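You operate a simulated robot arm through the tools that you are given. There is no shell and no other tool. Be economical: measure what you need, move in short steps, check, and stop when the job is done.

You are at the controls of a simulated two-armed robot. One attempt, no reset.

## Task
Answer the track line, hang up, take the yellow cap off 103's switch, centre it, set 91 to 93.
Fine: the caller gives the line back as safe; the cap stays on till then and goes into the cap tray; 91 ends at green.

It is judged by the outcome, as a careful person would: the job done as asked, and still so three seconds after it is handed in. It fails if anything else is knocked over, pushed out of place, dropped, spilled or broken. A push-on lid holds only when it is set on centred and level and pressed home; a screw cap is set on level and turned clockwise until tight.

## Robot
Two 7-joint arms with two-finger parallel grippers on one trunk, on a base that drives. Base frame: it is fixed to the floor where the robot stands at the start and does not move with it; the origin is under the middle of the robot, x ahead of it, y to its left, z up. Lengths are in cm, angles in degrees, forces in N, time in s.
The left shoulder is at the start at [5, 18.7, 116], the right one opposite. With the tool pointing down near the work surface each hand reaches from about 10 to 64 cm from the robot's upright axis, wherever it stands, measured 20 degrees to its own side. Places, roughly: 101 points switch [10, 120, 90]; 102 points switch [10, 110, 90]; 103 points switch [20, 100, 90]; alarm bell switch [60, 50, 90]; black picture button [40, 60, 80]; blue crossing clear button [60, 30, 80]; branch exit button [80, 40, 120]; down exit button [80, 40, 120]; farm line key [60, -40, 80]; fitter line key [60, -30, 80]; floodlights switch [60, 40, 90]; green raise button [60, 40, 80]; grey cancel button [0, 110, 80]; ground frame switch [30, 80, 90]; heaters switch [40, 70, 90]; orange lower button [50, 50, 80]. Payload 3.43 kg a hand.
The tool frame of a hand sits at the grasp point between the pads (the TCP): z along the fingers, y along the line on which they close. The tips reach 3 cm beyond it. Largest opening 9.4 cm; finger width 2.8, thickness 1; the body of the gripper, 5 by 9.6 cm, starts 5.5 cm behind the TCP.
Orientation is that of the tool frame in the base frame, as a unit quaternion [x, y, z, w]. With the fingers straight down and closing along the base's y, the tool's x points along the base's -x, its y along +y and its z along -z.

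## Interface
- The arms move only by the tool move_arm. It takes "left_targets", "right_targets" or both (then of equal length, played together; a hand with none holds still); each is a list of rows, each a list of 3 entries, a list of its own where there are three numbers: the turn, a rotation vector about the tool's x, y, z in degrees, then the shift along the tool's x, y, z in mm, then the opening, from 0 (shut) to 1 (fully open). In form: [[[wx, wy, wz], [tx, ty, tz], hand], ...]. A call has 1 to 8 rows; each row is the pose to reach, as a shift and turn from the pose commanded when the call began, along the tool's axes at that moment. Each row takes 0.2 s and may step no farther than 5 cm and 8.6 degrees from the row before; otherwise, or with a gripper value out of range, the whole call is refused. A pose out of reach is approached as far as the arm can. The call stops where the force on the tool passes 40 N (or 10 N more than at its start, if that is more) or the arm is blocked; 0.2 s more then pass. Each finger travels about 15.3 cm/s and halts on what it meets, pressing with about 36 N; the grip force reading is that of the motor and also rises with nothing between the fingers. The clock runs only during rows and for 0.2 s after the last one: add rows that repeat a pose to give the fingers time. It gives the time, the measured TCP pose, the force on the tool (base axes), the opening and the grip force at its end, in the units of the frame above (readings bear some noise), with the torque about the TCP (base axes, N m) and any sound that the robot's microphone picked up.
- Cameras (640 x 400 px; columns grow to the right, rows downward): "scene" is now at [13.04, 3.37, 133.82]; the picture's right is [0.47, -0.88, 0.00], its down [-0.53, -0.28, -0.80] and it looks along [0.71, 0.38, -0.60] (base axes); focal length 214 px, centre (320, 200). "left" rides on the left gripper at [7.6, -1.4, -10.2] in its tool frame; the picture's right is [0.18, 0.98, 0.00], its down [-0.75, 0.14, -0.64] and it looks along [-0.63, 0.12, 0.77] (tool axes); focal length 243 px, centre (320, 200). "right" rides on the right gripper at [7.6, 1.4, -10.3] in its tool frame; the picture's right is [-0.18, 0.98, 0.00], its down [-0.75, -0.14, -0.64] and it looks along [-0.63, -0.12, 0.77] (tool axes); focal length 243 px, centre (320, 200). There is no depth. A picture from a camera that has moved, and an enlarged one, comes with that camera's place and axes in the base frame and with its lens. The place of the scene camera against the robot may be out by one fixed shift of up to 2.5 cm in any direction.
- camera(camera): a new picture of that camera. The clock stands still meanwhile.
- slide_trunk(by): slides the trunk up (or, below 0, down) by that many cm; the arms and the scene camera ride with it, the base frame stays. It gives what a move gives, with no picture.
- steer(legs): drives the robot by 1 to 6 legs, each [ahead, left, turn to the left] in cm, cm and degrees, along the robot's own axes; the way and the turn of a leg run together, so that a leg with both is an arc; at most 150 cm and 180 degrees a leg. The arms and the cameras ride along, it lands a little off, and it stops where it bumps. It gives what a move gives.
- turn_head(pan, tilt): turns the head with the scene camera to pan (to the left, within 80 degrees either way) and tilt (down, from -29 to 69), counted from straight ahead of the robot. It gives what a move gives.
- close_up(camera, box): a new picture of the part [left, top, right, bottom] of that camera's present view, enlarged. The clock stands still meanwhile.
- finish_job(): hands the job in; it is judged then, once.

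Go step by step. Nothing tells you exact positions but the pictures and the camera data: compare them with the known pose of the tool, close in by small moves and look again before you grip or let go. The budget is 120 turns and 100 pictures, counting those below and the enlarged ones. Unless the task says otherwise, let go and move clear before handing in, and close with one line.

The tools are called after "Call:" by a JSON object that holds its "name" and its "arguments". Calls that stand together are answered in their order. move_arm: Moves the arms, as the interface text tells. Its arguments: {"type":"object","properties":{"left_targets":{"type":"array","items":{"type":"array"}},"right_targets":{"type":"array","items":{"type":"array"}}},"required":[]} The other tools are called the same way: slide_trunk (by) slides the trunk up or down; steer (legs) drives the base; turn_head (pan, tilt) turns the head that bears the scene camera; camera (camera) takes a picture; close_up (camera, box) takes an enlarged picture of a part of a camera's view; finish_job () hands the job in.

At the start:

```text
time: 0.0
left_tool_pos: [32.82, 37.17, 99.96]
left_tcp_rot: [0.0, 1.0, 0.0, 0.001]
left_wrist_force: [0.3, 0.8, -0.1]
left_wrist_torque: [0.01, -0.02, 0.02]
left_opening: 9.41
left_grip_force: 0.1
right_tool_pos: [40.1, 3.39, 99.95]
right_tcp_rot: [0.0, 1.0, 0.0, 0.0]
right_wrist_force: [0.4, -0.3, 0.2]
right_wrist_torque: [0.01, 0.0, 0.02]
right_opening: 9.39
right_grip_force: 0.0
trunk travel left (down, up): [-37.5, 5.7]
robot x, y, heading: [-0.16, 0.17, -0.1]
head pan, tilt: [27.9, 36.8]
```

scene: 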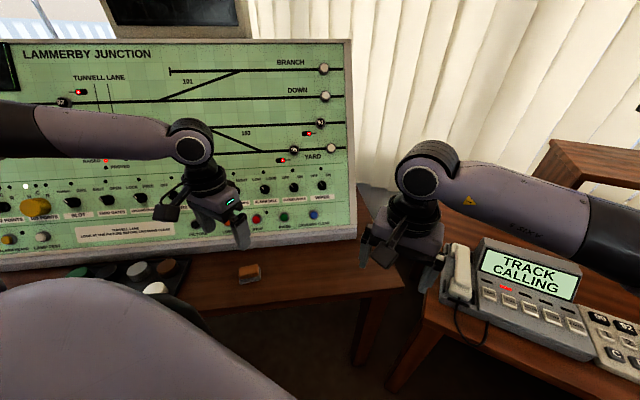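
right: 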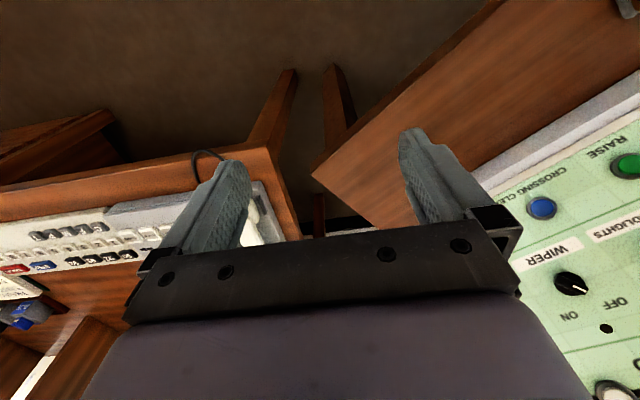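
left: 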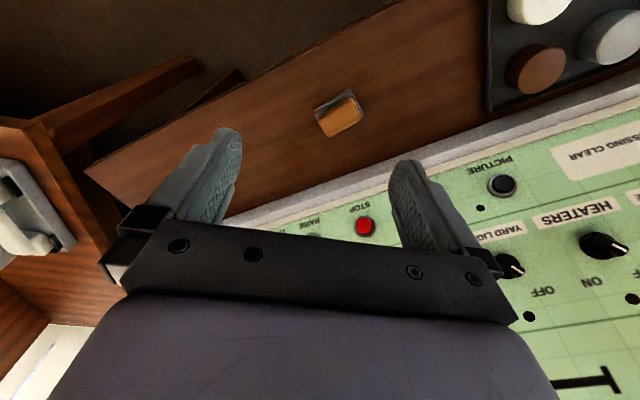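

I see the signalling panel ahead-left and a telephone concentrator showing "TRACK CALLING" ahead-right. I look at both more closely first.

Call:
{"name": "close_up", "arguments": {"camera": "scene", "box": [420, 220, 640, 380]}}

Call:
{"name": "turn_head", "arguments": {"pan": -20, "tilt": 40}}

Call:
{"name": "camera", "arguments": {"camera": "scene"}}

Call:
{"name": "turn_head", "arguments": {"pan": 70, "tilt": 35}}

Call:
{"name": "camera", "arguments": {"camera": "scene"}}

```text
2.50 times, centred on (530, 300) of scene
camera zoom: at [13.04, 3.37, 133.82], right [0.47, -0.88, 0.0], down [-0.53, -0.28, -0.8], along [0.71, 0.38, -0.6], focal length 536 px, centre (-205, -50)
```

zoom: 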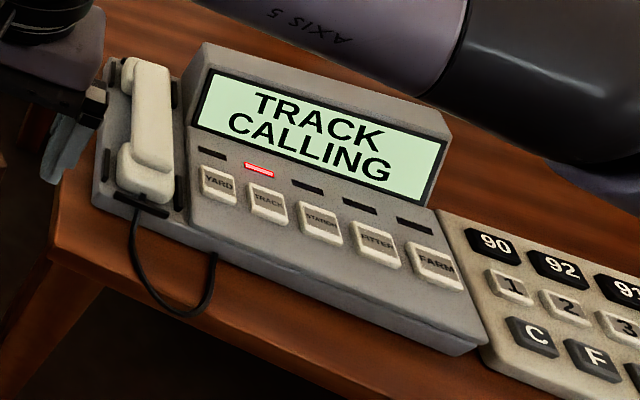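

```text
time: 1.2
left_tool_pos: [32.84, 37.24, 100.02]
left_tcp_rot: [0.001, 1.0, 0.0, 0.001]
left_wrist_force: [0.3, -0.3, -0.9]
left_wrist_torque: [-0.02, -0.02, -0.02]
left_opening: 9.4
left_grip_force: 0.0
right_tool_pos: [40.22, 3.42, 100.08]
right_tcp_rot: [-0.001, 1.0, 0.0, 0.0]
right_wrist_force: [-0.7, 0.5, 0.0]
right_wrist_torque: [-0.07, -0.01, 0.03]
right_opening: 9.42
right_grip_force: 0.0
trunk travel left (down, up): [-37.5, 5.7]
robot x, y, heading: [-0.22, 0.17, -0.1]
head pan, tilt: [-20.0, 40.0]
```

```text
95 pictures are left
camera scene: at [13.34, -3.61, 133.34], right [-0.34, -0.94, 0.0], down [-0.6, 0.22, -0.77], along [0.72, -0.26, -0.64], focal length 214 px, centre (320, 200)
```

scene: 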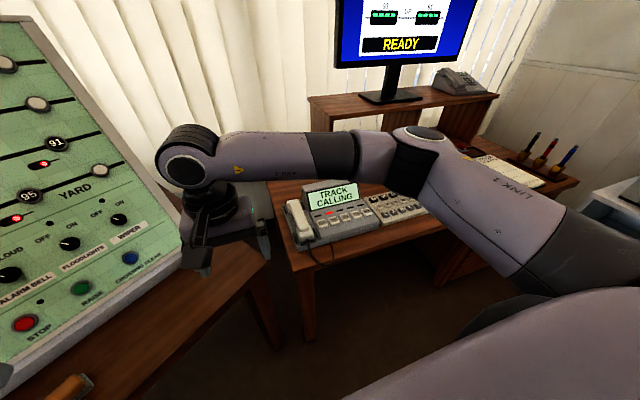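

```text
time: 2.8
left_tool_pos: [32.84, 37.06, 100.08]
left_tcp_rot: [-0.001, 1.0, 0.0, 0.001]
left_wrist_force: [0.1, 0.4, -0.3]
left_wrist_torque: [-0.01, 0.0, -0.01]
left_opening: 9.4
left_grip_force: 0.1
right_tool_pos: [40.19, 3.43, 100.13]
right_tcp_rot: [0.001, 1.0, 0.0, 0.0]
right_wrist_force: [0.9, -0.8, -0.4]
right_wrist_torque: [-0.02, -0.01, 0.02]
right_opening: 9.4
right_grip_force: 0.0
trunk travel left (down, up): [-37.5, 5.7]
robot x, y, heading: [0.55, 0.08, -0.0]
head pan, tilt: [70.0, 35.0]
```

```text
94 pictures are left
camera scene: at [8.37, 7.56, 134.09], right [0.94, -0.34, 0.0], down [-0.2, -0.54, -0.82], along [0.28, 0.77, -0.57], focal length 214 px, centre (320, 200)
```

scene: 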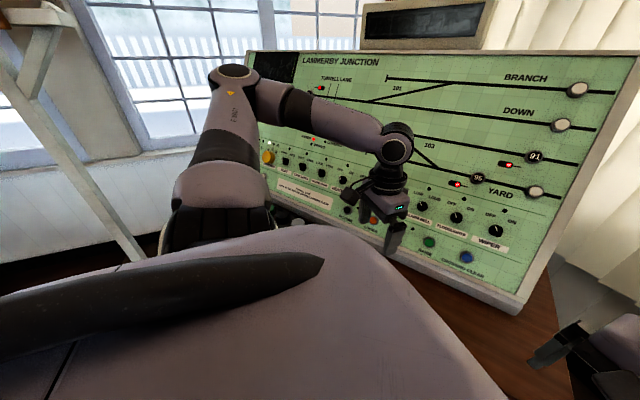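

The panel carries buttons 91, 95 and others; I zoom to read it and look for the capped switch and the tray.

Call:
{"name": "close_up", "arguments": {"camera": "scene", "box": [240, 40, 440, 165]}}

Call:
{"name": "close_up", "arguments": {"camera": "scene", "box": [240, 120, 400, 220]}}

Call:
{"name": "close_up", "arguments": {"camera": "scene", "box": [380, 60, 640, 222]}}

```text
3.20 times, centred on (340, 102) of scene
camera zoom: at [8.37, 7.56, 134.09], right [0.94, -0.34, 0.0], down [-0.2, -0.54, -0.82], along [0.28, 0.77, -0.57], focal length 686 px, centre (256, 512)
```

zoom: 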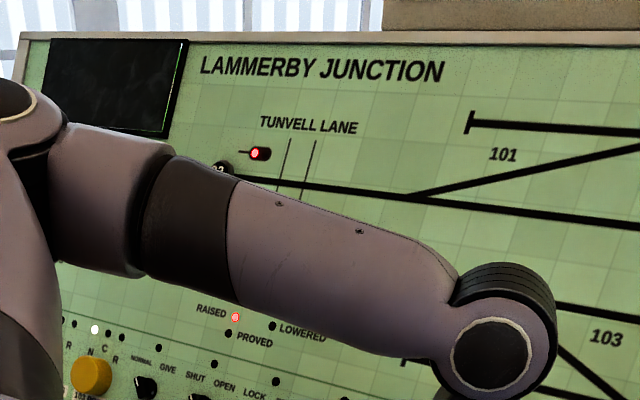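

```text
4.00 times, centred on (320, 170) of scene
camera zoom: at [8.37, 7.56, 134.09], right [0.94, -0.34, 0.0], down [-0.2, -0.54, -0.82], along [0.28, 0.77, -0.57], focal length 858 px, centre (320, 320)
```

zoom: 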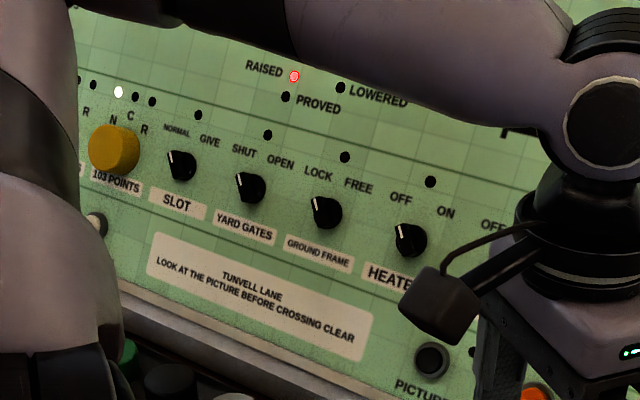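

```text
2.46 times, centred on (510, 141) of scene
camera zoom: at [8.37, 7.56, 134.09], right [0.94, -0.34, 0.0], down [-0.2, -0.54, -0.82], along [0.28, 0.77, -0.57], focal length 528 px, centre (-148, 345)
```

zoom: 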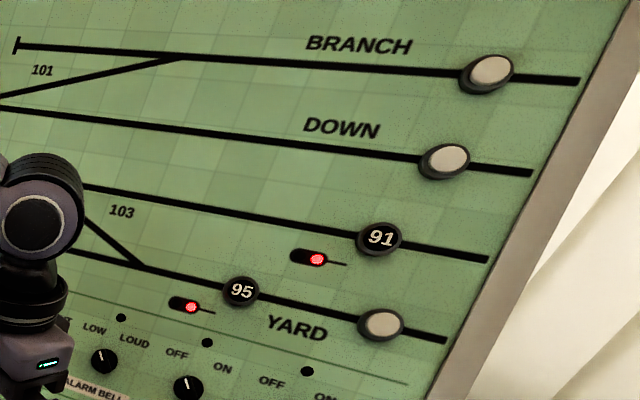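

The phone handset is at about [61, -13, 83], near the right arm's reach limit, so I drive a bit ahead and right. Clearance to the panel desk looks fine.

Call:
{"name": "steer", "arguments": {"legs": [[8, -12, 0]]}}

Call:
{"name": "turn_head", "arguments": {"pan": 0, "tilt": 45}}

Call:
{"name": "camera", "arguments": {"camera": "right"}}

Call:
{"name": "camera", "arguments": {"camera": "scene"}}

```text
time: 4.2
left_tool_pos: [40.87, 25.24, 100.04]
left_tcp_rot: [0.0, 1.0, 0.0, 0.0]
left_wrist_force: [-0.1, -0.5, 0.3]
left_wrist_torque: [0.0, -0.02, -0.01]
left_opening: 9.4
left_grip_force: 0.0
right_tool_pos: [48.21, -8.3, 100.02]
right_tcp_rot: [0.001, 1.0, 0.0, 0.0]
right_wrist_force: [-1.3, -0.2, 0.0]
right_wrist_torque: [0.01, 0.01, 0.03]
right_opening: 9.38
right_grip_force: 0.0
trunk travel left (down, up): [-37.5, 5.7]
robot x, y, heading: [8.19, -11.95, 0.3]
head pan, tilt: [70.0, 35.0]
```

```text
time: 5.6
left_tool_pos: [40.97, 25.29, 100.01]
left_tcp_rot: [0.001, 1.0, 0.0, 0.0]
left_wrist_force: [-0.4, 0.7, -0.6]
left_wrist_torque: [0.0, 0.02, 0.02]
left_opening: 9.38
left_grip_force: 0.0
right_tool_pos: [48.29, -8.31, 100.0]
right_tcp_rot: [0.001, 1.0, 0.0, 0.0]
right_wrist_force: [0.2, 0.6, 0.1]
right_wrist_torque: [0.0, -0.01, -0.03]
right_opening: 9.4
right_grip_force: 0.0
trunk travel left (down, up): [-37.5, 5.7]
robot x, y, heading: [8.04, -11.7, -0.4]
head pan, tilt: [0.0, 45.0]
```

```text
90 pictures are left
camera right: at [40.6, -7.0, 110.29], right [0.19, 0.98, 0.0], down [0.75, -0.14, 0.64], along [0.63, -0.12, -0.77], focal length 243 px, centre (320, 200)
```

right: 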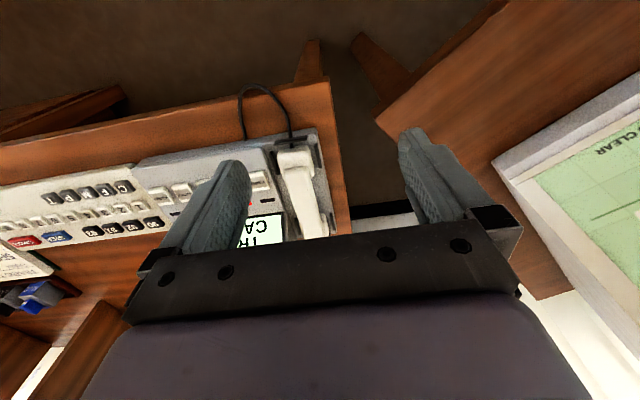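

```text
89 pictures are left
camera scene: at [21.49, -12.49, 132.61], right [0.0, -1.0, 0.0], down [-0.71, 0.0, -0.71], along [0.71, 0.0, -0.71], focal length 214 px, centre (320, 200)
```

scene: 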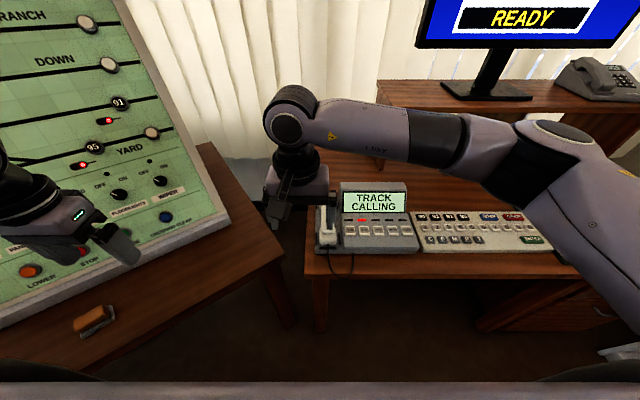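

The handset lies along x, centred near [62, -13.4, 82]. I bring the right hand above it and look again.

Call:
{"name": "move_arm", "arguments": {"right_targets": [[[0, 0, 0], [-40, -15, 0], 1], [[0, 0, 0], [-75, -30, 10], 1], [[0, 0, 0], [-110, -45, 20], 0.8], [[0, 0, 0], [-135, -51, 30], 0.75]]}}

Call:
{"name": "camera", "arguments": {"camera": "right"}}

Call:
{"name": "close_up", "arguments": {"camera": "scene", "box": [240, 140, 440, 265]}}

```text
time: 6.6
left_tool_pos: [40.83, 25.3, 100.06]
left_tcp_rot: [-0.001, 1.0, 0.0, -0.001]
left_wrist_force: [-0.1, 0.9, 0.5]
left_wrist_torque: [0.0, 0.01, 0.0]
left_opening: 9.4
left_grip_force: 0.0
right_tool_pos: [61.76, -13.48, 96.81]
right_tcp_rot: [0.0, 1.0, -0.001, 0.0]
right_wrist_force: [0.1, -0.7, 0.2]
right_wrist_torque: [-0.02, -0.01, 0.01]
right_opening: 7.06
right_grip_force: 0.0
trunk travel left (down, up): [-37.5, 5.7]
robot x, y, heading: [7.95, -11.7, 0.2]
head pan, tilt: [0.0, 45.0]
```

```text
88 pictures are left
camera right: at [54.14, -12.14, 107.2], right [0.18, 0.98, 0.0], down [0.75, -0.14, 0.64], along [0.63, -0.12, -0.77], focal length 243 px, centre (320, 200)
```

right: 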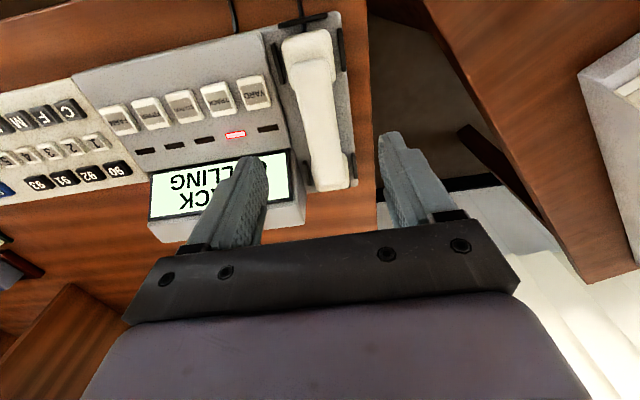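

```text
3.20 times, centred on (340, 202) of scene
camera zoom: at [21.51, -12.48, 132.61], right [0.0, -1.0, 0.0], down [-0.71, 0.0, -0.71], along [0.71, 0.0, -0.71], focal length 686 px, centre (256, 192)
```

zoom: 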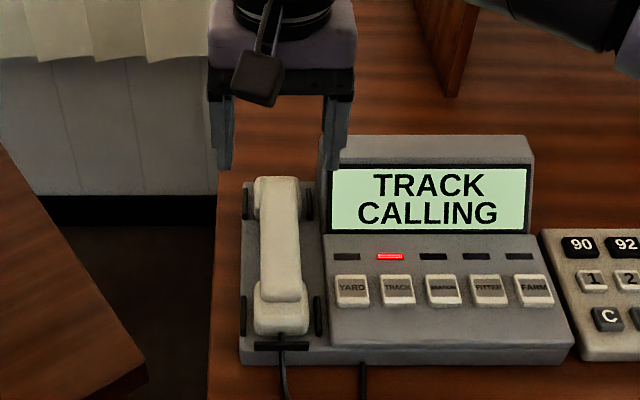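

Handset centre is about [64.5, -14.3] in y between the pads after a small correction. I go down to just straddle it and check.

Call:
{"name": "move_arm", "arguments": {"right_targets": [[[0, 0, 0], [-17, -8, 30], 0.75], [[0, 0, 0], [-17, -8, 70], 0.75], [[0, 0, 0], [-17, -8, 100], 0.75], [[0, 0, 0], [-17, -8, 120], 0.75]]}}

Call:
{"name": "camera", "arguments": {"camera": "right"}}

Call:
{"name": "close_up", "arguments": {"camera": "scene", "box": [240, 140, 440, 265]}}

```text
time: 7.6
left_tool_pos: [40.91, 25.38, 99.94]
left_tcp_rot: [0.0, 1.0, 0.0, 0.0]
left_wrist_force: [-0.3, 0.3, 0.1]
left_wrist_torque: [-0.02, 0.01, -0.01]
left_opening: 9.4
left_grip_force: 0.0
right_tool_pos: [63.55, -14.27, 84.96]
right_tcp_rot: [0.001, 1.0, 0.0, -0.001]
right_wrist_force: [0.5, 0.5, 0.4]
right_wrist_torque: [0.02, -0.02, -0.05]
right_opening: 7.04
right_grip_force: 0.0
trunk travel left (down, up): [-37.5, 5.7]
robot x, y, heading: [7.89, -11.61, -0.2]
head pan, tilt: [0.0, 45.0]
```

```text
86 pictures are left
camera right: at [55.92, -12.92, 95.19], right [0.19, 0.98, 0.0], down [0.75, -0.14, 0.64], along [0.63, -0.12, -0.77], focal length 243 px, centre (320, 200)
```

right: 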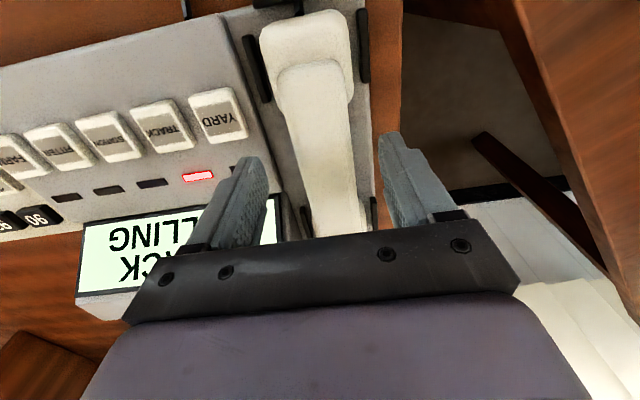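

```text
3.20 times, centred on (340, 202) of scene
camera zoom: at [21.5, -12.49, 132.61], right [0.0, -1.0, 0.0], down [-0.71, 0.0, -0.71], along [0.71, 0.0, -0.71], focal length 686 px, centre (256, 192)
```

zoom: 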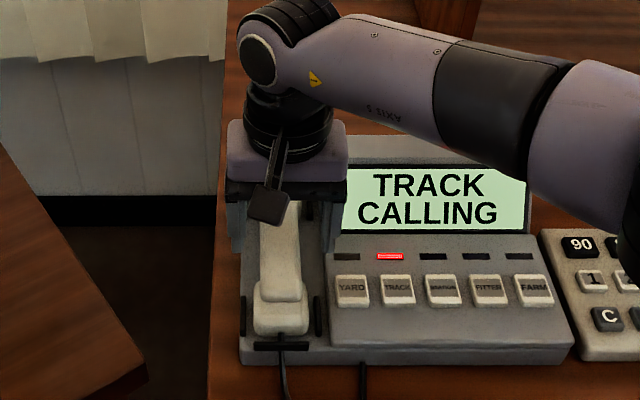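

The pads straddle the handle centrally. I lower 2.5 cm more in small steps, then look.

Call:
{"name": "move_arm", "arguments": {"right_targets": [[[0, 0, 0], [0, 0, 8], 0.75], [[0, 0, 0], [0, 0, 16], 0.75], [[0, 0, 0], [0, 0, 22], 0.75]]}}

Call:
{"name": "camera", "arguments": {"camera": "right"}}

```text
time: 8.4
left_tool_pos: [40.83, 25.3, 100.0]
left_tcp_rot: [0.001, 1.0, 0.0, 0.0]
left_wrist_force: [-1.3, 0.0, -0.9]
left_wrist_torque: [0.02, 0.0, -0.01]
left_opening: 9.39
left_grip_force: 0.0
right_tool_pos: [63.27, -14.26, 82.76]
right_tcp_rot: [0.001, 1.0, 0.0, 0.0]
right_wrist_force: [0.5, -0.1, 0.4]
right_wrist_torque: [-0.06, -0.01, 0.04]
right_opening: 7.07
right_grip_force: 0.0
trunk travel left (down, up): [-37.5, 5.7]
robot x, y, heading: [7.97, -11.95, -0.2]
head pan, tilt: [0.0, 45.0]
```

```text
84 pictures are left
camera right: at [55.79, -12.86, 93.07], right [0.19, 0.98, 0.0], down [0.75, -0.14, 0.64], along [0.63, -0.12, -0.77], focal length 243 px, centre (320, 200)
```

right: 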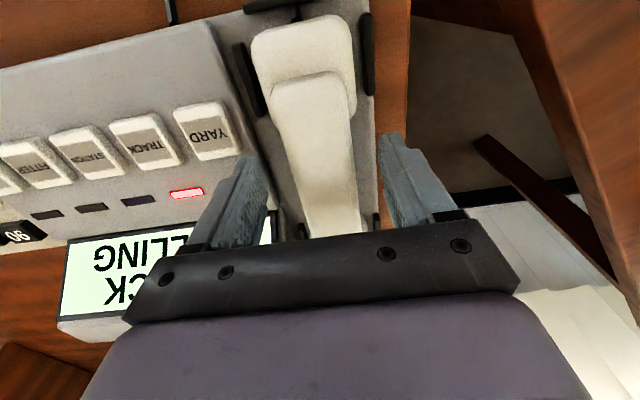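

The handle top seems to be at z ~80.5, so I go a further 1.5–2 cm carefully.

Call:
{"name": "move_arm", "arguments": {"right_targets": [[[0, 0, 0], [0, 0, 5], 0.75], [[0, 0, 0], [0, 0, 10], 0.75], [[0, 0, 0], [0, 0, 14], 0.75], [[0, 0, 0], [0, 0, 18], 0.75]]}}

Call:
{"name": "close_up", "arguments": {"camera": "right", "box": [200, 0, 460, 240]}}

```text
time: 9.4
left_tool_pos: [40.68, 25.38, 100.07]
left_tcp_rot: [0.001, 1.0, 0.0, 0.001]
left_wrist_force: [0.5, 0.8, -0.2]
left_wrist_torque: [0.03, -0.03, -0.04]
left_opening: 9.39
left_grip_force: 0.1
right_tool_pos: [63.37, -14.21, 81.33]
right_tcp_rot: [0.001, 1.0, 0.0, 0.001]
right_wrist_force: [-1.8, 0.8, 13.6]
right_wrist_torque: [-0.64, 0.21, -0.1]
right_opening: 7.07
right_grip_force: 0.1
trunk travel left (down, up): [-37.5, 5.7]
robot x, y, heading: [8.06, -11.7, -0.2]
head pan, tilt: [0.0, 45.0]
```

```text
1.67 times, centred on (330, 120) of right
camera zoom: at [55.69, -12.79, 91.5], right [0.19, 0.98, 0.0], down [0.75, -0.14, 0.64], along [0.63, -0.12, -0.76], focal length 404 px, centre (303, 333)
```

zoom: 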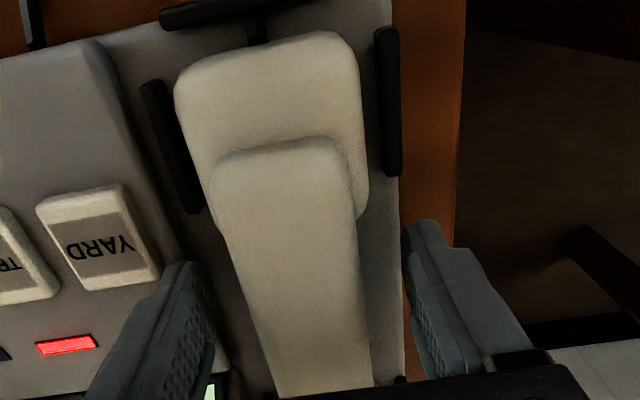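

The right fingertip touches the key deck beside the cradle; the tips are already below the handle's top. I raise 3 mm and close.

Call:
{"name": "move_arm", "arguments": {"right_targets": [[[0, 0, 0], [0, 0, -5], 0.75], [[0, 0, 0], [0, 0, -5], 0.55], [[0, 0, 0], [0, 0, -5], 0.4], [[0, 0, 0], [0, 0, -5], 0.3], [[0, 0, 0], [0, 0, -5], 0.2]]}}

Call:
{"name": "camera", "arguments": {"camera": "right"}}

```text
time: 10.6
left_tool_pos: [40.93, 25.36, 99.94]
left_tcp_rot: [0.0, 1.0, 0.0, 0.001]
left_wrist_force: [0.7, -0.9, 1.3]
left_wrist_torque: [-0.04, 0.0, 0.02]
left_opening: 9.42
left_grip_force: 0.2
right_tool_pos: [63.38, -14.3, 81.52]
right_tcp_rot: [0.0, 1.0, 0.0, 0.0]
right_wrist_force: [-0.1, -0.1, -0.1]
right_wrist_torque: [0.02, 0.03, 0.03]
right_opening: 4.21
right_grip_force: 35.5
trunk travel left (down, up): [-37.5, 5.7]
robot x, y, heading: [7.83, -11.48, 0.0]
head pan, tilt: [0.0, 45.0]
```

```text
82 pictures are left
camera right: at [55.8, -12.87, 91.77], right [0.19, 0.98, 0.0], down [0.75, -0.14, 0.64], along [0.63, -0.12, -0.77], focal length 243 px, centre (320, 200)
```

right: 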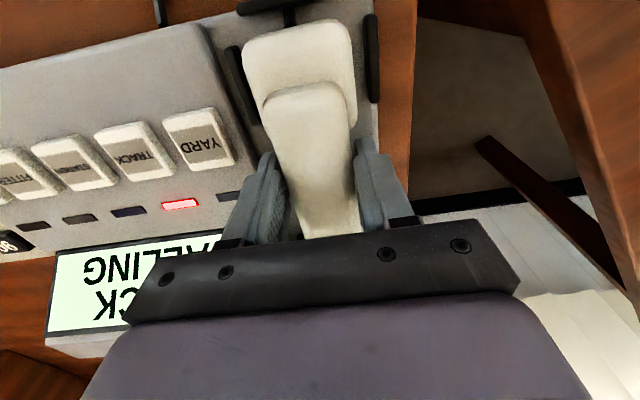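

Gripped (4.2 cm). I lift the handset 6 cm straight up and see whether the call is answered.

Call:
{"name": "move_arm", "arguments": {"right_targets": [[[0, 0, 0], [0, 0, -20], 0.2], [[0, 0, 0], [0, 0, -40], 0.2], [[0, 0, 0], [0, 0, -60], 0.2], [[0, 0, 0], [0, 0, -80], 0.2], [[0, 0, 0], [0, 0, -80], 0.2]]}}

Call:
{"name": "camera", "arguments": {"camera": "scene"}}

Call:
{"name": "camera", "arguments": {"camera": "right"}}

```text
time: 11.8
left_tool_pos: [40.78, 25.24, 99.96]
left_tcp_rot: [0.0, 1.0, 0.0, 0.0]
left_wrist_force: [-0.1, 0.5, 1.0]
left_wrist_torque: [-0.02, -0.01, 0.04]
left_opening: 9.43
left_grip_force: 0.1
right_tool_pos: [63.32, -14.35, 89.6]
right_tcp_rot: [0.001, 1.0, 0.0, -0.001]
right_wrist_force: [0.5, -0.6, -1.7]
right_wrist_torque: [0.0, 0.06, -0.01]
right_opening: 4.2
right_grip_force: 35.9
trunk travel left (down, up): [-37.5, 5.7]
robot x, y, heading: [7.85, -11.68, 0.2]
head pan, tilt: [0.0, 45.0]
```

```text
81 pictures are left
camera scene: at [21.51, -12.49, 132.61], right [0.0, -1.0, 0.0], down [-0.71, 0.0, -0.71], along [0.71, 0.0, -0.71], focal length 214 px, centre (320, 200)
```

scene: 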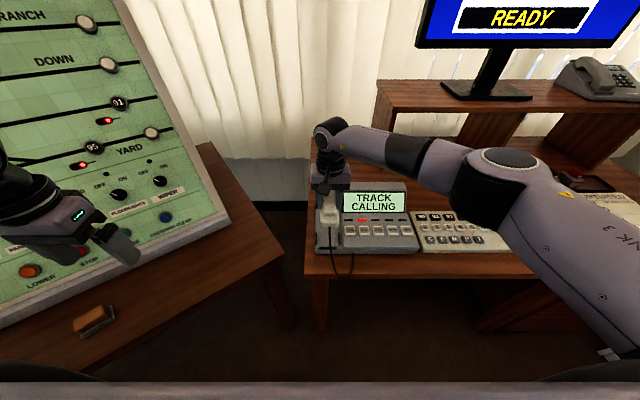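

```text
80 pictures are left
camera right: at [55.66, -12.93, 99.8], right [0.19, 0.98, 0.0], down [0.75, -0.14, 0.64], along [0.63, -0.12, -0.77], focal length 243 px, centre (320, 200)
```

right: 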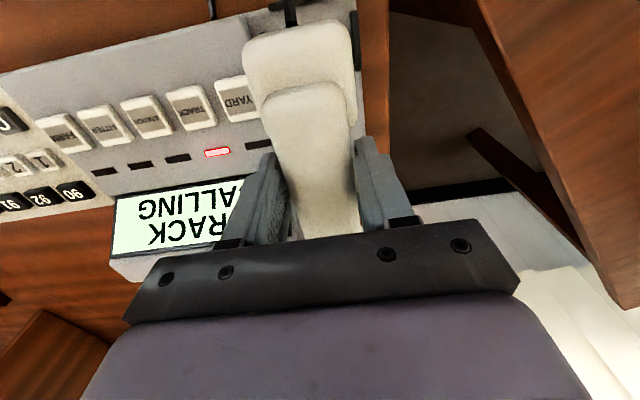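

Still "TRACK CALLING", so the key must be pressed too. The right hand blocks it, so I'll set the handset back exactly, then take it with the left hand and press TRACK with the right.

Call:
{"name": "move_arm", "arguments": {"right_targets": [[[0, 0, 0], [0, 0, 30], 0.2], [[0, 0, 0], [0, 0, 55], 0.2], [[0, 0, 0], [0, 0, 70], 0.2], [[0, 0, 0], [0, 0, 80], 0.2], [[0, 0, 0], [0, 0, 80], 0.2]]}}

Call:
{"name": "camera", "arguments": {"camera": "right"}}

```text
time: 13.0
left_tool_pos: [40.92, 25.28, 99.98]
left_tcp_rot: [0.0, 1.0, 0.0, 0.001]
left_wrist_force: [0.3, 0.1, 0.3]
left_wrist_torque: [0.03, 0.0, 0.02]
left_opening: 9.39
left_grip_force: 0.0
right_tool_pos: [63.65, -14.28, 81.47]
right_tcp_rot: [0.001, 1.0, 0.0, -0.001]
right_wrist_force: [-0.2, 0.2, -2.3]
right_wrist_torque: [0.02, 0.04, -0.02]
right_opening: 4.19
right_grip_force: 36.0
trunk travel left (down, up): [-37.5, 5.7]
robot x, y, heading: [7.88, -11.83, 0.2]
head pan, tilt: [0.0, 45.0]
```

```text
79 pictures are left
camera right: at [55.84, -12.93, 91.83], right [0.19, 0.98, 0.0], down [0.75, -0.14, 0.64], along [0.63, -0.12, -0.77], focal length 243 px, centre (320, 200)
```

right: 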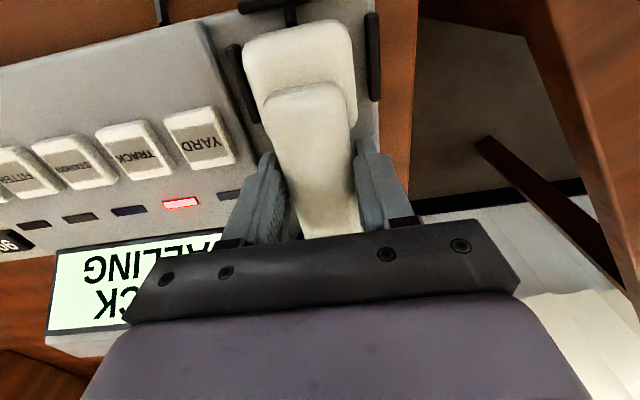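

Handset is back in its cradle. I release, rise clear, and move the right hand aside over the TRACK key (about [60.8, -25, 78.5]).

Call:
{"name": "move_arm", "arguments": {"right_targets": [[[0, 0, 0], [0, 0, 1.5], 0.2], [[0, 0, 0], [0, 0, 1.5], 0.5], [[0, 0, 0], [0, 0, 1], 0.7], [[0, 0, 0], [0, 0, -40], 0.7], [[0, 0, 0], [0, 0, -80], 0.7], [[0, 0, 0], [0, 0, -120], 0.5], [[0, 0, 0], [0, -50, -120], 0.2], [[0, 0, 0], [20, -90, -120], 0]]}}

Call:
{"name": "move_arm", "arguments": {"right_targets": [[[0, 0, 0], [40, -40, 0], 0], [[0, 0, 0], [60, -80, 0], 0]]}}

Call:
{"name": "steer", "arguments": {"legs": [[2, 6, 0]]}}

Call:
{"name": "camera", "arguments": {"camera": "left"}}

Call:
{"name": "camera", "arguments": {"camera": "scene"}}

```text
time: 14.8
left_tool_pos: [40.85, 25.29, 100.08]
left_tcp_rot: [0.001, 1.0, 0.0, 0.0]
left_wrist_force: [-0.2, -1.1, 0.1]
left_wrist_torque: [0.01, 0.01, -0.02]
left_opening: 9.4
left_grip_force: 0.1
right_tool_pos: [61.42, -23.4, 93.72]
right_tcp_rot: [0.001, 1.0, 0.0, 0.001]
right_wrist_force: [-0.4, -0.8, 0.6]
right_wrist_torque: [0.02, 0.02, -0.01]
right_opening: 0.0
right_grip_force: 32.8
trunk travel left (down, up): [-37.5, 5.7]
robot x, y, heading: [8.31, -12.16, -0.4]
head pan, tilt: [0.0, 45.0]
```

```text
refused: row 1 steps farther than a row can; nothing moved
```

```text
time: 15.7
left_tool_pos: [42.91, 31.3, 100.01]
left_tcp_rot: [0.001, 1.0, -0.002, 0.0]
left_wrist_force: [0.5, 0.0, -1.2]
left_wrist_torque: [-0.03, 0.01, 0.0]
left_opening: 9.41
left_grip_force: 0.1
right_tool_pos: [63.56, -17.49, 93.65]
right_tcp_rot: [0.001, 1.0, 0.0, 0.0]
right_wrist_force: [-0.2, 0.9, -0.3]
right_wrist_torque: [-0.01, 0.0, 0.0]
right_opening: 0.0
right_grip_force: 32.4
trunk travel left (down, up): [-37.5, 5.7]
robot x, y, heading: [10.13, -6.08, 0.1]
head pan, tilt: [0.0, 45.0]
```

```text
78 pictures are left
camera left: at [35.22, 29.81, 110.09], right [-0.18, 0.98, 0.0], down [0.75, 0.14, 0.64], along [0.63, 0.12, -0.77], focal length 243 px, centre (320, 200)
```

left: 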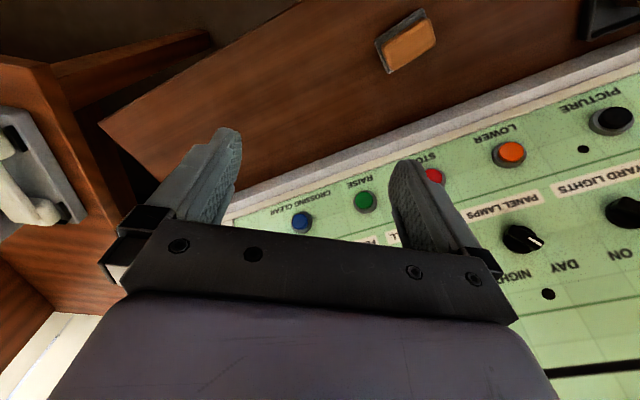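

```text
77 pictures are left
camera scene: at [23.47, -6.54, 132.61], right [0.0, -1.0, 0.0], down [-0.71, 0.0, -0.71], along [0.71, 0.0, -0.71], focal length 214 px, centre (320, 200)
```

scene: 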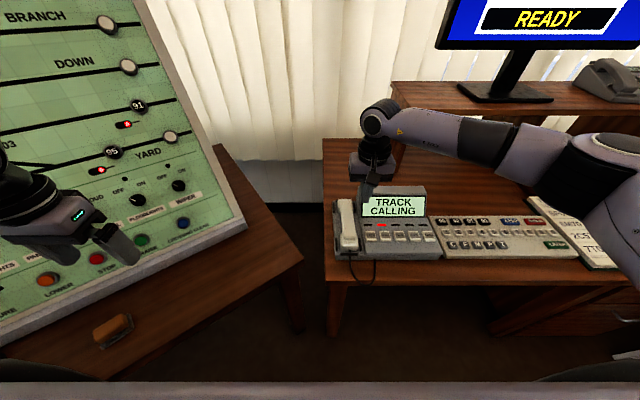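

I move the right hand off to the right of TRACK and bring the left hand toward the handset.

Call:
{"name": "move_arm", "arguments": {"left_targets": [[[0, 0, 0], [-19, -45, 0], 1], [[0, 0, 0], [-38, -90, 0], 1], [[0, 0, 0], [-57, -135, 0], 0.9], [[0, 0, 0], [-76, -180, 0], 0.75], [[0, 0, 0], [-95, -225, 0], 0.75], [[0, 0, 0], [-114, -270, 0], 0.75], [[0, 0, 0], [-133, -315, 0], 0.75], [[0, 0, 0], [-152, -360, 0], 0.75]], "right_targets": [[[0, 0, 0], [13, -39, -5], 0], [[0, 0, 0], [26, -78, -10], 0], [[0, 0, 0], [39, -117, -15], 0], [[0, 0, 0], [52, -156, -20], 0], [[0, 0, 0], [65, -195, -25], 0], [[0, 0, 0], [65, -195, -25], 0], [[0, 0, 0], [65, -195, -25], 0], [[0, 0, 0], [65, -195, -25], 0]]}}

Call:
{"name": "move_arm", "arguments": {"left_targets": [[[0, 0, 0], [-20, -40, 0], 0.75], [[0, 0, 0], [-53, -74, 25], 0.75], [[0, 0, 0], [-53, -90, 50], 0.75], [[0, 0, 0], [-53, -94, 50], 0.75]]}}

Call:
{"name": "camera", "arguments": {"camera": "left"}}

Call:
{"name": "camera", "arguments": {"camera": "scene"}}

```text
time: 17.5
left_tool_pos: [51.72, 8.54, 101.57]
left_tcp_rot: [0.001, 1.0, 0.0, 0.001]
left_wrist_force: [0.5, -0.7, 0.6]
left_wrist_torque: [0.01, 0.05, 0.01]
left_opening: 7.05
left_grip_force: 0.1
left hand out of reach, approached as far as the arm can: row 5, 6, 7, 8
right_tool_pos: [56.91, -36.79, 96.41]
right_tcp_rot: [0.001, 1.0, 0.001, 0.0]
right_wrist_force: [0.2, 0.5, -0.4]
right_wrist_torque: [-0.02, 0.04, -0.03]
right_opening: 0.01
right_grip_force: 32.7
trunk travel left (down, up): [-37.5, 5.7]
robot x, y, heading: [9.85, -5.72, 0.0]
head pan, tilt: [0.0, 45.0]
```

```text
refused: row 2 steps farther than a row can; nothing moved
```

```text
76 pictures are left
camera left: at [44.05, 7.03, 111.8], right [-0.18, 0.98, 0.0], down [0.75, 0.14, 0.64], along [0.63, 0.12, -0.77], focal length 243 px, centre (320, 200)
```

left: 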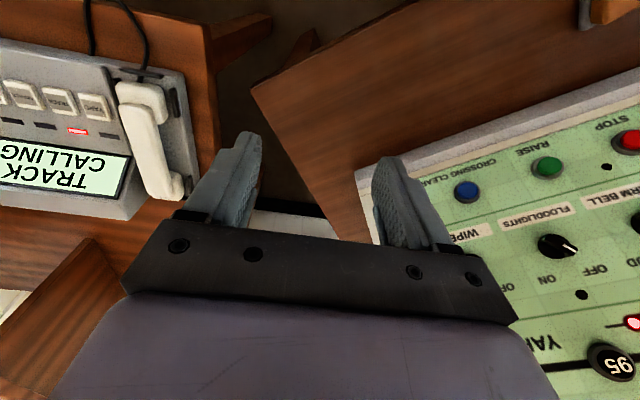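

```text
75 pictures are left
camera scene: at [23.45, -6.61, 132.61], right [0.0, -1.0, 0.0], down [-0.71, 0.0, -0.71], along [0.71, 0.0, -0.71], focal length 214 px, centre (320, 200)
```

scene: 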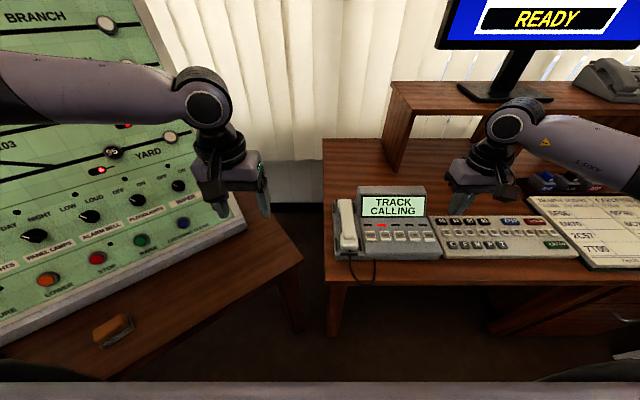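

The left hand stopped at a reach limit on that path. I try a path drawn back and lower first.

Call:
{"name": "move_arm", "arguments": {"left_targets": [[[0, 0, 0], [40, 0, 20], 0.75], [[0, 0, 0], [80, -25, 30], 0.75], [[0, 0, 0], [80, -70, 30], 0.75], [[0, 0, 0], [80, -110, 30], 0.75], [[0, 0, 0], [80, -150, 30], 0.75], [[0, 0, 0], [80, -190, 30], 0.75]]}}

```text
time: 18.9
left_tool_pos: [42.54, 5.73, 101.47]
left_tcp_rot: [0.001, 1.0, -0.001, 0.0]
left_wrist_force: [-0.6, 0.1, 0.5]
left_wrist_torque: [0.01, -0.02, -0.04]
left_opening: 7.07
left_grip_force: 0.0
left hand out of reach, approached as far as the arm can: row 2, 3, 4, 5, 6
right_tool_pos: [57.06, -36.64, 96.28]
right_tcp_rot: [0.001, 1.0, 0.0, 0.0]
right_wrist_force: [-0.7, 0.4, 0.4]
right_wrist_torque: [0.01, 0.02, 0.02]
right_opening: 0.0
right_grip_force: 32.7
trunk travel left (down, up): [-37.5, 5.7]
robot x, y, heading: [10.07, -5.71, -0.2]
head pan, tilt: [0.0, 45.0]
```

The left arm has an inward limit of about 11 cm left of the robot's axis. I drive the robot right by 24 cm so the handset lies on its left side, first pulling the hands to easy poses.

Call:
{"name": "move_arm", "arguments": {"left_targets": [[[0, 0, 0], [0, 40, -10], 0.75], [[0, 0, 0], [0, 80, -10], 0.75], [[0, 0, 0], [0, 80, -10], 0.75]], "right_targets": [[[0, 0, 0], [45, 0, -15], 0], [[0, 0, 0], [90, 0, -30], 0], [[0, 0, 0], [90, 45, -30], 0]]}}

Call:
{"name": "steer", "arguments": {"legs": [[0, -24, 0]]}}

Call:
{"name": "camera", "arguments": {"camera": "left"}}

Call:
{"name": "camera", "arguments": {"camera": "scene"}}

```text
time: 19.7
left_tool_pos: [42.41, 13.54, 102.53]
left_tcp_rot: [0.001, 1.0, 0.0, -0.001]
left_wrist_force: [-0.1, 0.9, 0.2]
left_wrist_torque: [-0.01, 0.01, 0.03]
left_opening: 7.06
left_grip_force: 0.1
right_tool_pos: [47.95, -32.37, 99.11]
right_tcp_rot: [0.002, 1.0, 0.0, -0.001]
right_wrist_force: [0.4, 0.2, 0.3]
right_wrist_torque: [-0.01, 0.01, -0.02]
right_opening: 0.0
right_grip_force: 33.0
trunk travel left (down, up): [-37.5, 5.7]
robot x, y, heading: [9.92, -5.87, -0.1]
head pan, tilt: [0.0, 45.0]
```

```text
time: 21.5
left_tool_pos: [42.26, -10.24, 102.49]
left_tcp_rot: [-0.001, 1.0, 0.0, 0.0]
left_wrist_force: [0.3, 0.1, -0.6]
left_wrist_torque: [0.01, 0.0, 0.0]
left_opening: 7.06
left_grip_force: 0.0
right_tool_pos: [47.95, -56.02, 99.03]
right_tcp_rot: [-0.001, 1.0, 0.0, -0.001]
right_wrist_force: [-0.3, 0.2, 0.5]
right_wrist_torque: [-0.01, 0.01, -0.01]
right_opening: 0.0
right_grip_force: 32.2
trunk travel left (down, up): [-37.5, 5.7]
robot x, y, heading: [9.92, -29.51, -0.0]
head pan, tilt: [0.0, 45.0]
```

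```text
74 pictures are left
camera left: at [34.7, -11.64, 112.66], right [-0.19, 0.98, 0.0], down [0.75, 0.14, 0.64], along [0.63, 0.12, -0.77], focal length 243 px, centre (320, 200)
```

left: 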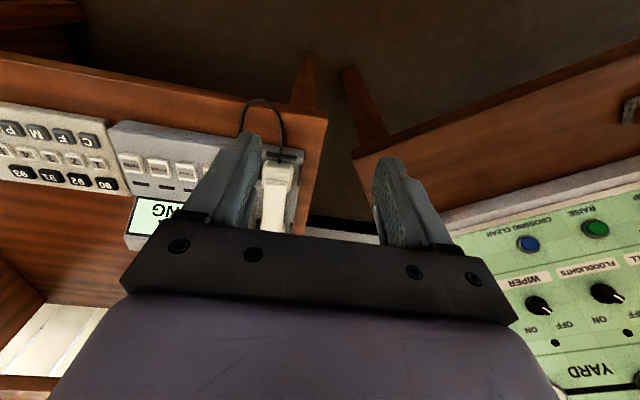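

```text
73 pictures are left
camera scene: at [23.45, -30.43, 132.61], right [0.0, -1.0, 0.0], down [-0.71, 0.0, -0.71], along [0.71, 0.0, -0.71], focal length 214 px, centre (320, 200)
```

scene: 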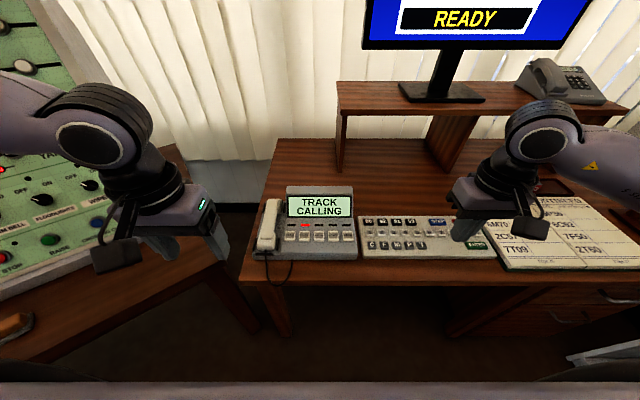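

Good position. Left hand goes above the handset at [63.4, -14.3, 95].

Call:
{"name": "move_arm", "arguments": {"left_targets": [[[0, 0, 0], [-45, -8, 10], 0.75], [[0, 0, 0], [-90, -16, 20], 0.75], [[0, 0, 0], [-135, -25, 30], 0.75], [[0, 0, 0], [-178, -33, 45], 0.75], [[0, 0, 0], [-211, -41, 60], 0.75], [[0, 0, 0], [-211, -41, 75], 0.75]]}}

Call:
{"name": "camera", "arguments": {"camera": "left"}}

```text
time: 22.9
left_tool_pos: [58.47, -9.13, 97.86]
left_tcp_rot: [-0.001, 1.0, 0.0, 0.001]
left_wrist_force: [0.4, 0.0, -0.1]
left_wrist_torque: [0.01, 0.03, -0.01]
left_opening: 7.04
left_grip_force: 0.0
left hand out of reach, approached as far as the arm can: row 4, 5, 6
right_tool_pos: [47.99, -55.95, 99.1]
right_tcp_rot: [-0.001, 1.0, 0.0, 0.001]
right_wrist_force: [0.8, -0.6, 0.2]
right_wrist_torque: [-0.02, 0.01, 0.0]
right_opening: 0.0
right_grip_force: 32.8
trunk travel left (down, up): [-37.5, 5.7]
robot x, y, heading: [9.99, -29.6, 0.4]
head pan, tilt: [0.0, 45.0]
```

```text
72 pictures are left
camera left: at [50.9, -10.57, 107.99], right [-0.19, 0.98, 0.0], down [0.75, 0.14, 0.64], along [0.63, 0.12, -0.77], focal length 243 px, centre (320, 200)
```

left: 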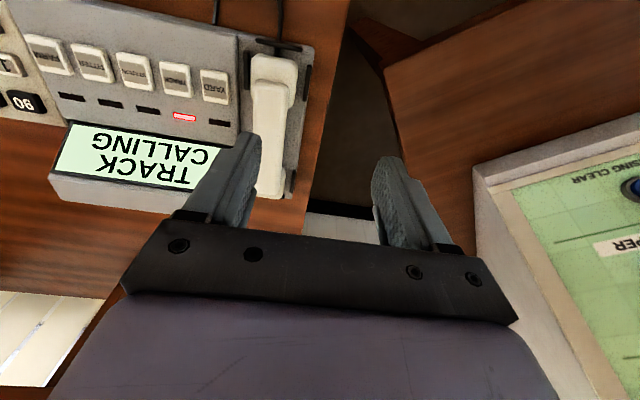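

The limit again, about 5 cm short in y. I back nothing up but shift the robot 8 cm further right and 2 ahead (hand is high and clear), then continue.

Call:
{"name": "steer", "arguments": {"legs": [[2, -9, 0]]}}

Call:
{"name": "camera", "arguments": {"camera": "left"}}

```text
time: 24.0
left_tool_pos: [60.5, -18.06, 97.9]
left_tcp_rot: [-0.001, 1.0, 0.0, 0.0]
left_wrist_force: [-0.5, -0.1, -0.5]
left_wrist_torque: [0.0, -0.04, 0.02]
left_opening: 7.04
left_grip_force: 0.0
right_tool_pos: [50.13, -64.83, 99.22]
right_tcp_rot: [-0.001, 1.0, 0.001, 0.0]
right_wrist_force: [0.4, -0.5, 0.8]
right_wrist_torque: [0.03, -0.01, 0.02]
right_opening: 0.0
right_grip_force: 32.9
trunk travel left (down, up): [-37.5, 5.7]
robot x, y, heading: [12.09, -38.67, 0.4]
head pan, tilt: [0.0, 45.0]
```

```text
71 pictures are left
camera left: at [52.89, -19.49, 108.01], right [-0.19, 0.98, 0.0], down [0.75, 0.14, 0.64], along [0.63, 0.12, -0.77], focal length 243 px, centre (320, 200)
```

left: 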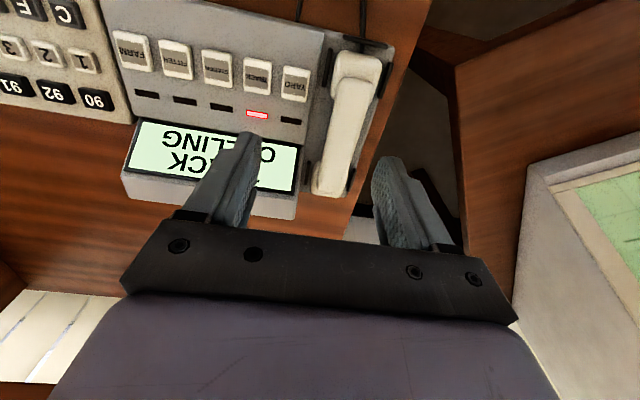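

Now the handset lies slightly left; I shift +3.8 cm in y, +2.9 in x, and lower to z 86.

Call:
{"name": "move_arm", "arguments": {"left_targets": [[[0, 0, 0], [-15, 19, 0], 0.75], [[0, 0, 0], [-29, 38, 10], 0.72], [[0, 0, 0], [-29, 38, 50], 0.7], [[0, 0, 0], [-29, 38, 90], 0.7], [[0, 0, 0], [-29, 38, 120], 0.7]]}}

Call:
{"name": "camera", "arguments": {"camera": "left"}}

```text
time: 25.2
left_tool_pos: [60.09, -11.68, 88.97]
left_tcp_rot: [-0.001, 1.0, -0.001, 0.001]
left_wrist_force: [0.0, -0.4, 0.6]
left_wrist_torque: [0.0, 0.0, 0.0]
left_opening: 6.6
left_grip_force: 0.0
left hand out of reach, approached as far as the arm can: row 3, 4, 5
right_tool_pos: [50.08, -64.78, 99.16]
right_tcp_rot: [-0.001, 1.0, 0.0, -0.001]
right_wrist_force: [-0.5, 0.1, 0.1]
right_wrist_torque: [-0.03, -0.03, -0.03]
right_opening: 0.01
right_grip_force: 32.4
trunk travel left (down, up): [-37.5, 5.7]
robot x, y, heading: [11.82, -38.71, 0.3]
head pan, tilt: [0.0, 45.0]
```

```text
70 pictures are left
camera left: at [52.46, -13.14, 99.05], right [-0.19, 0.98, 0.0], down [0.75, 0.15, 0.64], along [0.63, 0.12, -0.77], focal length 243 px, centre (320, 200)
```

left: 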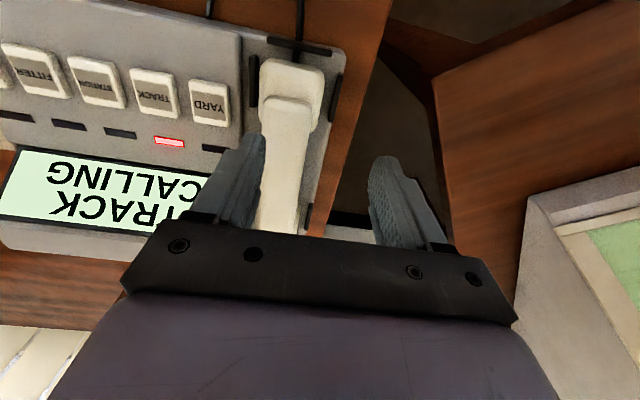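

The left arm's limit worsens lower down, so I lift both hands and lower the trunk 16 cm to give it a better geometry.

Call:
{"name": "move_arm", "arguments": {"left_targets": [[[0, 0, 0], [0, 0, -45], 0.7], [[0, 0, 0], [0, 0, -90], 0.7], [[0, 0, 0], [0, 0, -135], 0.7], [[0, 0, 0], [0, 0, -170], 0.7]], "right_targets": [[[0, 0, 0], [0, 0, -45], 0], [[0, 0, 0], [0, 0, -90], 0], [[0, 0, 0], [0, 0, -135], 0], [[0, 0, 0], [0, 0, -160], 0]]}}

Call:
{"name": "slide_trunk", "arguments": {"by": -16}}

```text
time: 26.2
left_tool_pos: [59.78, -11.79, 106.04]
left_tcp_rot: [-0.002, 1.0, -0.001, 0.001]
left_wrist_force: [-0.4, -0.3, 0.8]
left_wrist_torque: [-0.01, 0.0, 0.02]
left_opening: 6.56
left_grip_force: 0.1
right_tool_pos: [49.98, -64.68, 115.21]
right_tcp_rot: [-0.001, 1.0, 0.0, 0.0]
right_wrist_force: [0.1, 0.5, -0.9]
right_wrist_torque: [0.02, -0.03, 0.03]
right_opening: 0.02
right_grip_force: 33.2
trunk travel left (down, up): [-37.5, 5.7]
robot x, y, heading: [11.97, -38.61, 0.2]
head pan, tilt: [0.0, 45.0]
```

```text
time: 28.1
left_tool_pos: [60.03, -11.78, 89.87]
left_tcp_rot: [-0.001, 1.0, 0.0, 0.0]
left_wrist_force: [-0.3, 0.2, -0.1]
left_wrist_torque: [0.0, -0.01, 0.01]
left_opening: 6.58
left_grip_force: 0.2
right_tool_pos: [49.96, -64.66, 99.19]
right_tcp_rot: [-0.002, 1.0, 0.0, 0.0]
right_wrist_force: [-0.5, 0.9, 0.2]
right_wrist_torque: [-0.01, 0.03, -0.01]
right_opening: 0.01
right_grip_force: 32.8
trunk travel left (down, up): [-21.5, 21.7]
robot x, y, heading: [11.83, -38.51, -0.1]
head pan, tilt: [0.0, 45.0]
```

Now position over the handset: x +3.4, y −2.5, down a little.

Call:
{"name": "move_arm", "arguments": {"left_targets": [[[0, 0, 0], [-17, -12, 0], 0.7], [[0, 0, 0], [-34, -25, 0], 0.7], [[0, 0, 0], [-34, -25, 15], 0.7], [[0, 0, 0], [-34, -25, 30], 0.7]]}}

Call:
{"name": "camera", "arguments": {"camera": "left"}}

```text
time: 29.1
left_tool_pos: [63.44, -14.34, 86.86]
left_tcp_rot: [-0.003, 1.0, -0.002, 0.0]
left_wrist_force: [0.4, 0.0, -0.5]
left_wrist_torque: [-0.01, -0.02, 0.01]
left_opening: 6.57
left_grip_force: 0.0
right_tool_pos: [49.98, -64.53, 99.14]
right_tcp_rot: [-0.001, 1.0, 0.001, 0.0]
right_wrist_force: [-0.7, 0.0, 0.5]
right_wrist_torque: [-0.01, 0.02, 0.0]
right_opening: 0.0
right_grip_force: 33.6
trunk travel left (down, up): [-21.5, 21.7]
robot x, y, heading: [12.02, -38.18, 0.2]
head pan, tilt: [0.0, 45.0]
```

```text
69 pictures are left
camera left: at [55.77, -15.76, 96.92], right [-0.19, 0.98, 0.0], down [0.75, 0.15, 0.64], along [0.63, 0.12, -0.77], focal length 243 px, centre (320, 200)
```

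left: 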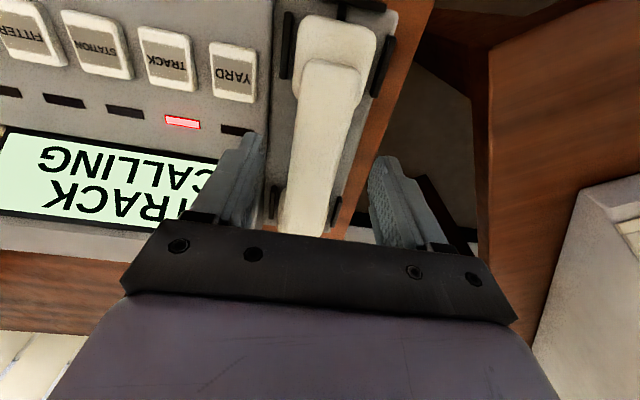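

Well centred. I lower 5 cm and grip.

Call:
{"name": "move_arm", "arguments": {"left_targets": [[[0, 0, 0], [0, 0, 25], 0.65], [[0, 0, 0], [0, 0, 42], 0.62], [[0, 0, 0], [0, 0, 50], 0.62], [[0, 0, 0], [0, 0, 50], 0.45], [[0, 0, 0], [0, 0, 50], 0.3], [[0, 0, 0], [0, 0, 50], 0.2], [[0, 0, 0], [0, 0, 50], 0.2]]}}

Call:
{"name": "camera", "arguments": {"camera": "left"}}

```text
time: 30.6
left_tool_pos: [63.46, -14.28, 81.86]
left_tcp_rot: [-0.001, 1.0, -0.001, 0.0]
left_wrist_force: [0.9, 1.3, 2.8]
left_wrist_torque: [-0.07, -0.27, 0.01]
left_opening: 3.75
left_grip_force: 35.9
right_tool_pos: [50.16, -64.61, 99.12]
right_tcp_rot: [-0.001, 1.0, -0.001, -0.001]
right_wrist_force: [1.2, 0.1, -0.4]
right_wrist_torque: [-0.05, 0.0, -0.01]
right_opening: 0.02
right_grip_force: 32.6
trunk travel left (down, up): [-21.5, 21.7]
robot x, y, heading: [11.8, -38.61, 0.3]
head pan, tilt: [0.0, 45.0]
```

```text
68 pictures are left
camera left: at [55.84, -15.75, 92.05], right [-0.19, 0.98, 0.0], down [0.75, 0.15, 0.64], along [0.63, 0.12, -0.77], focal length 243 px, centre (320, 200)
```

left: 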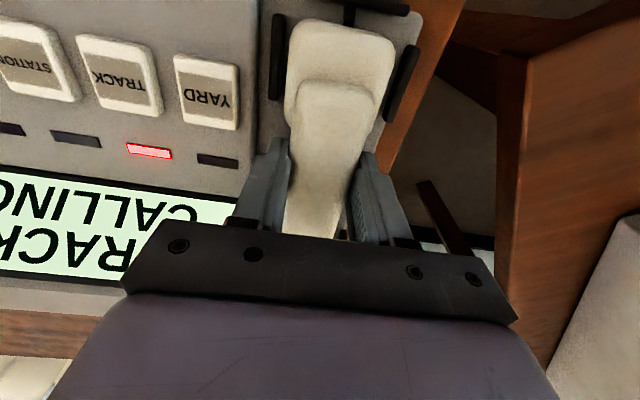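

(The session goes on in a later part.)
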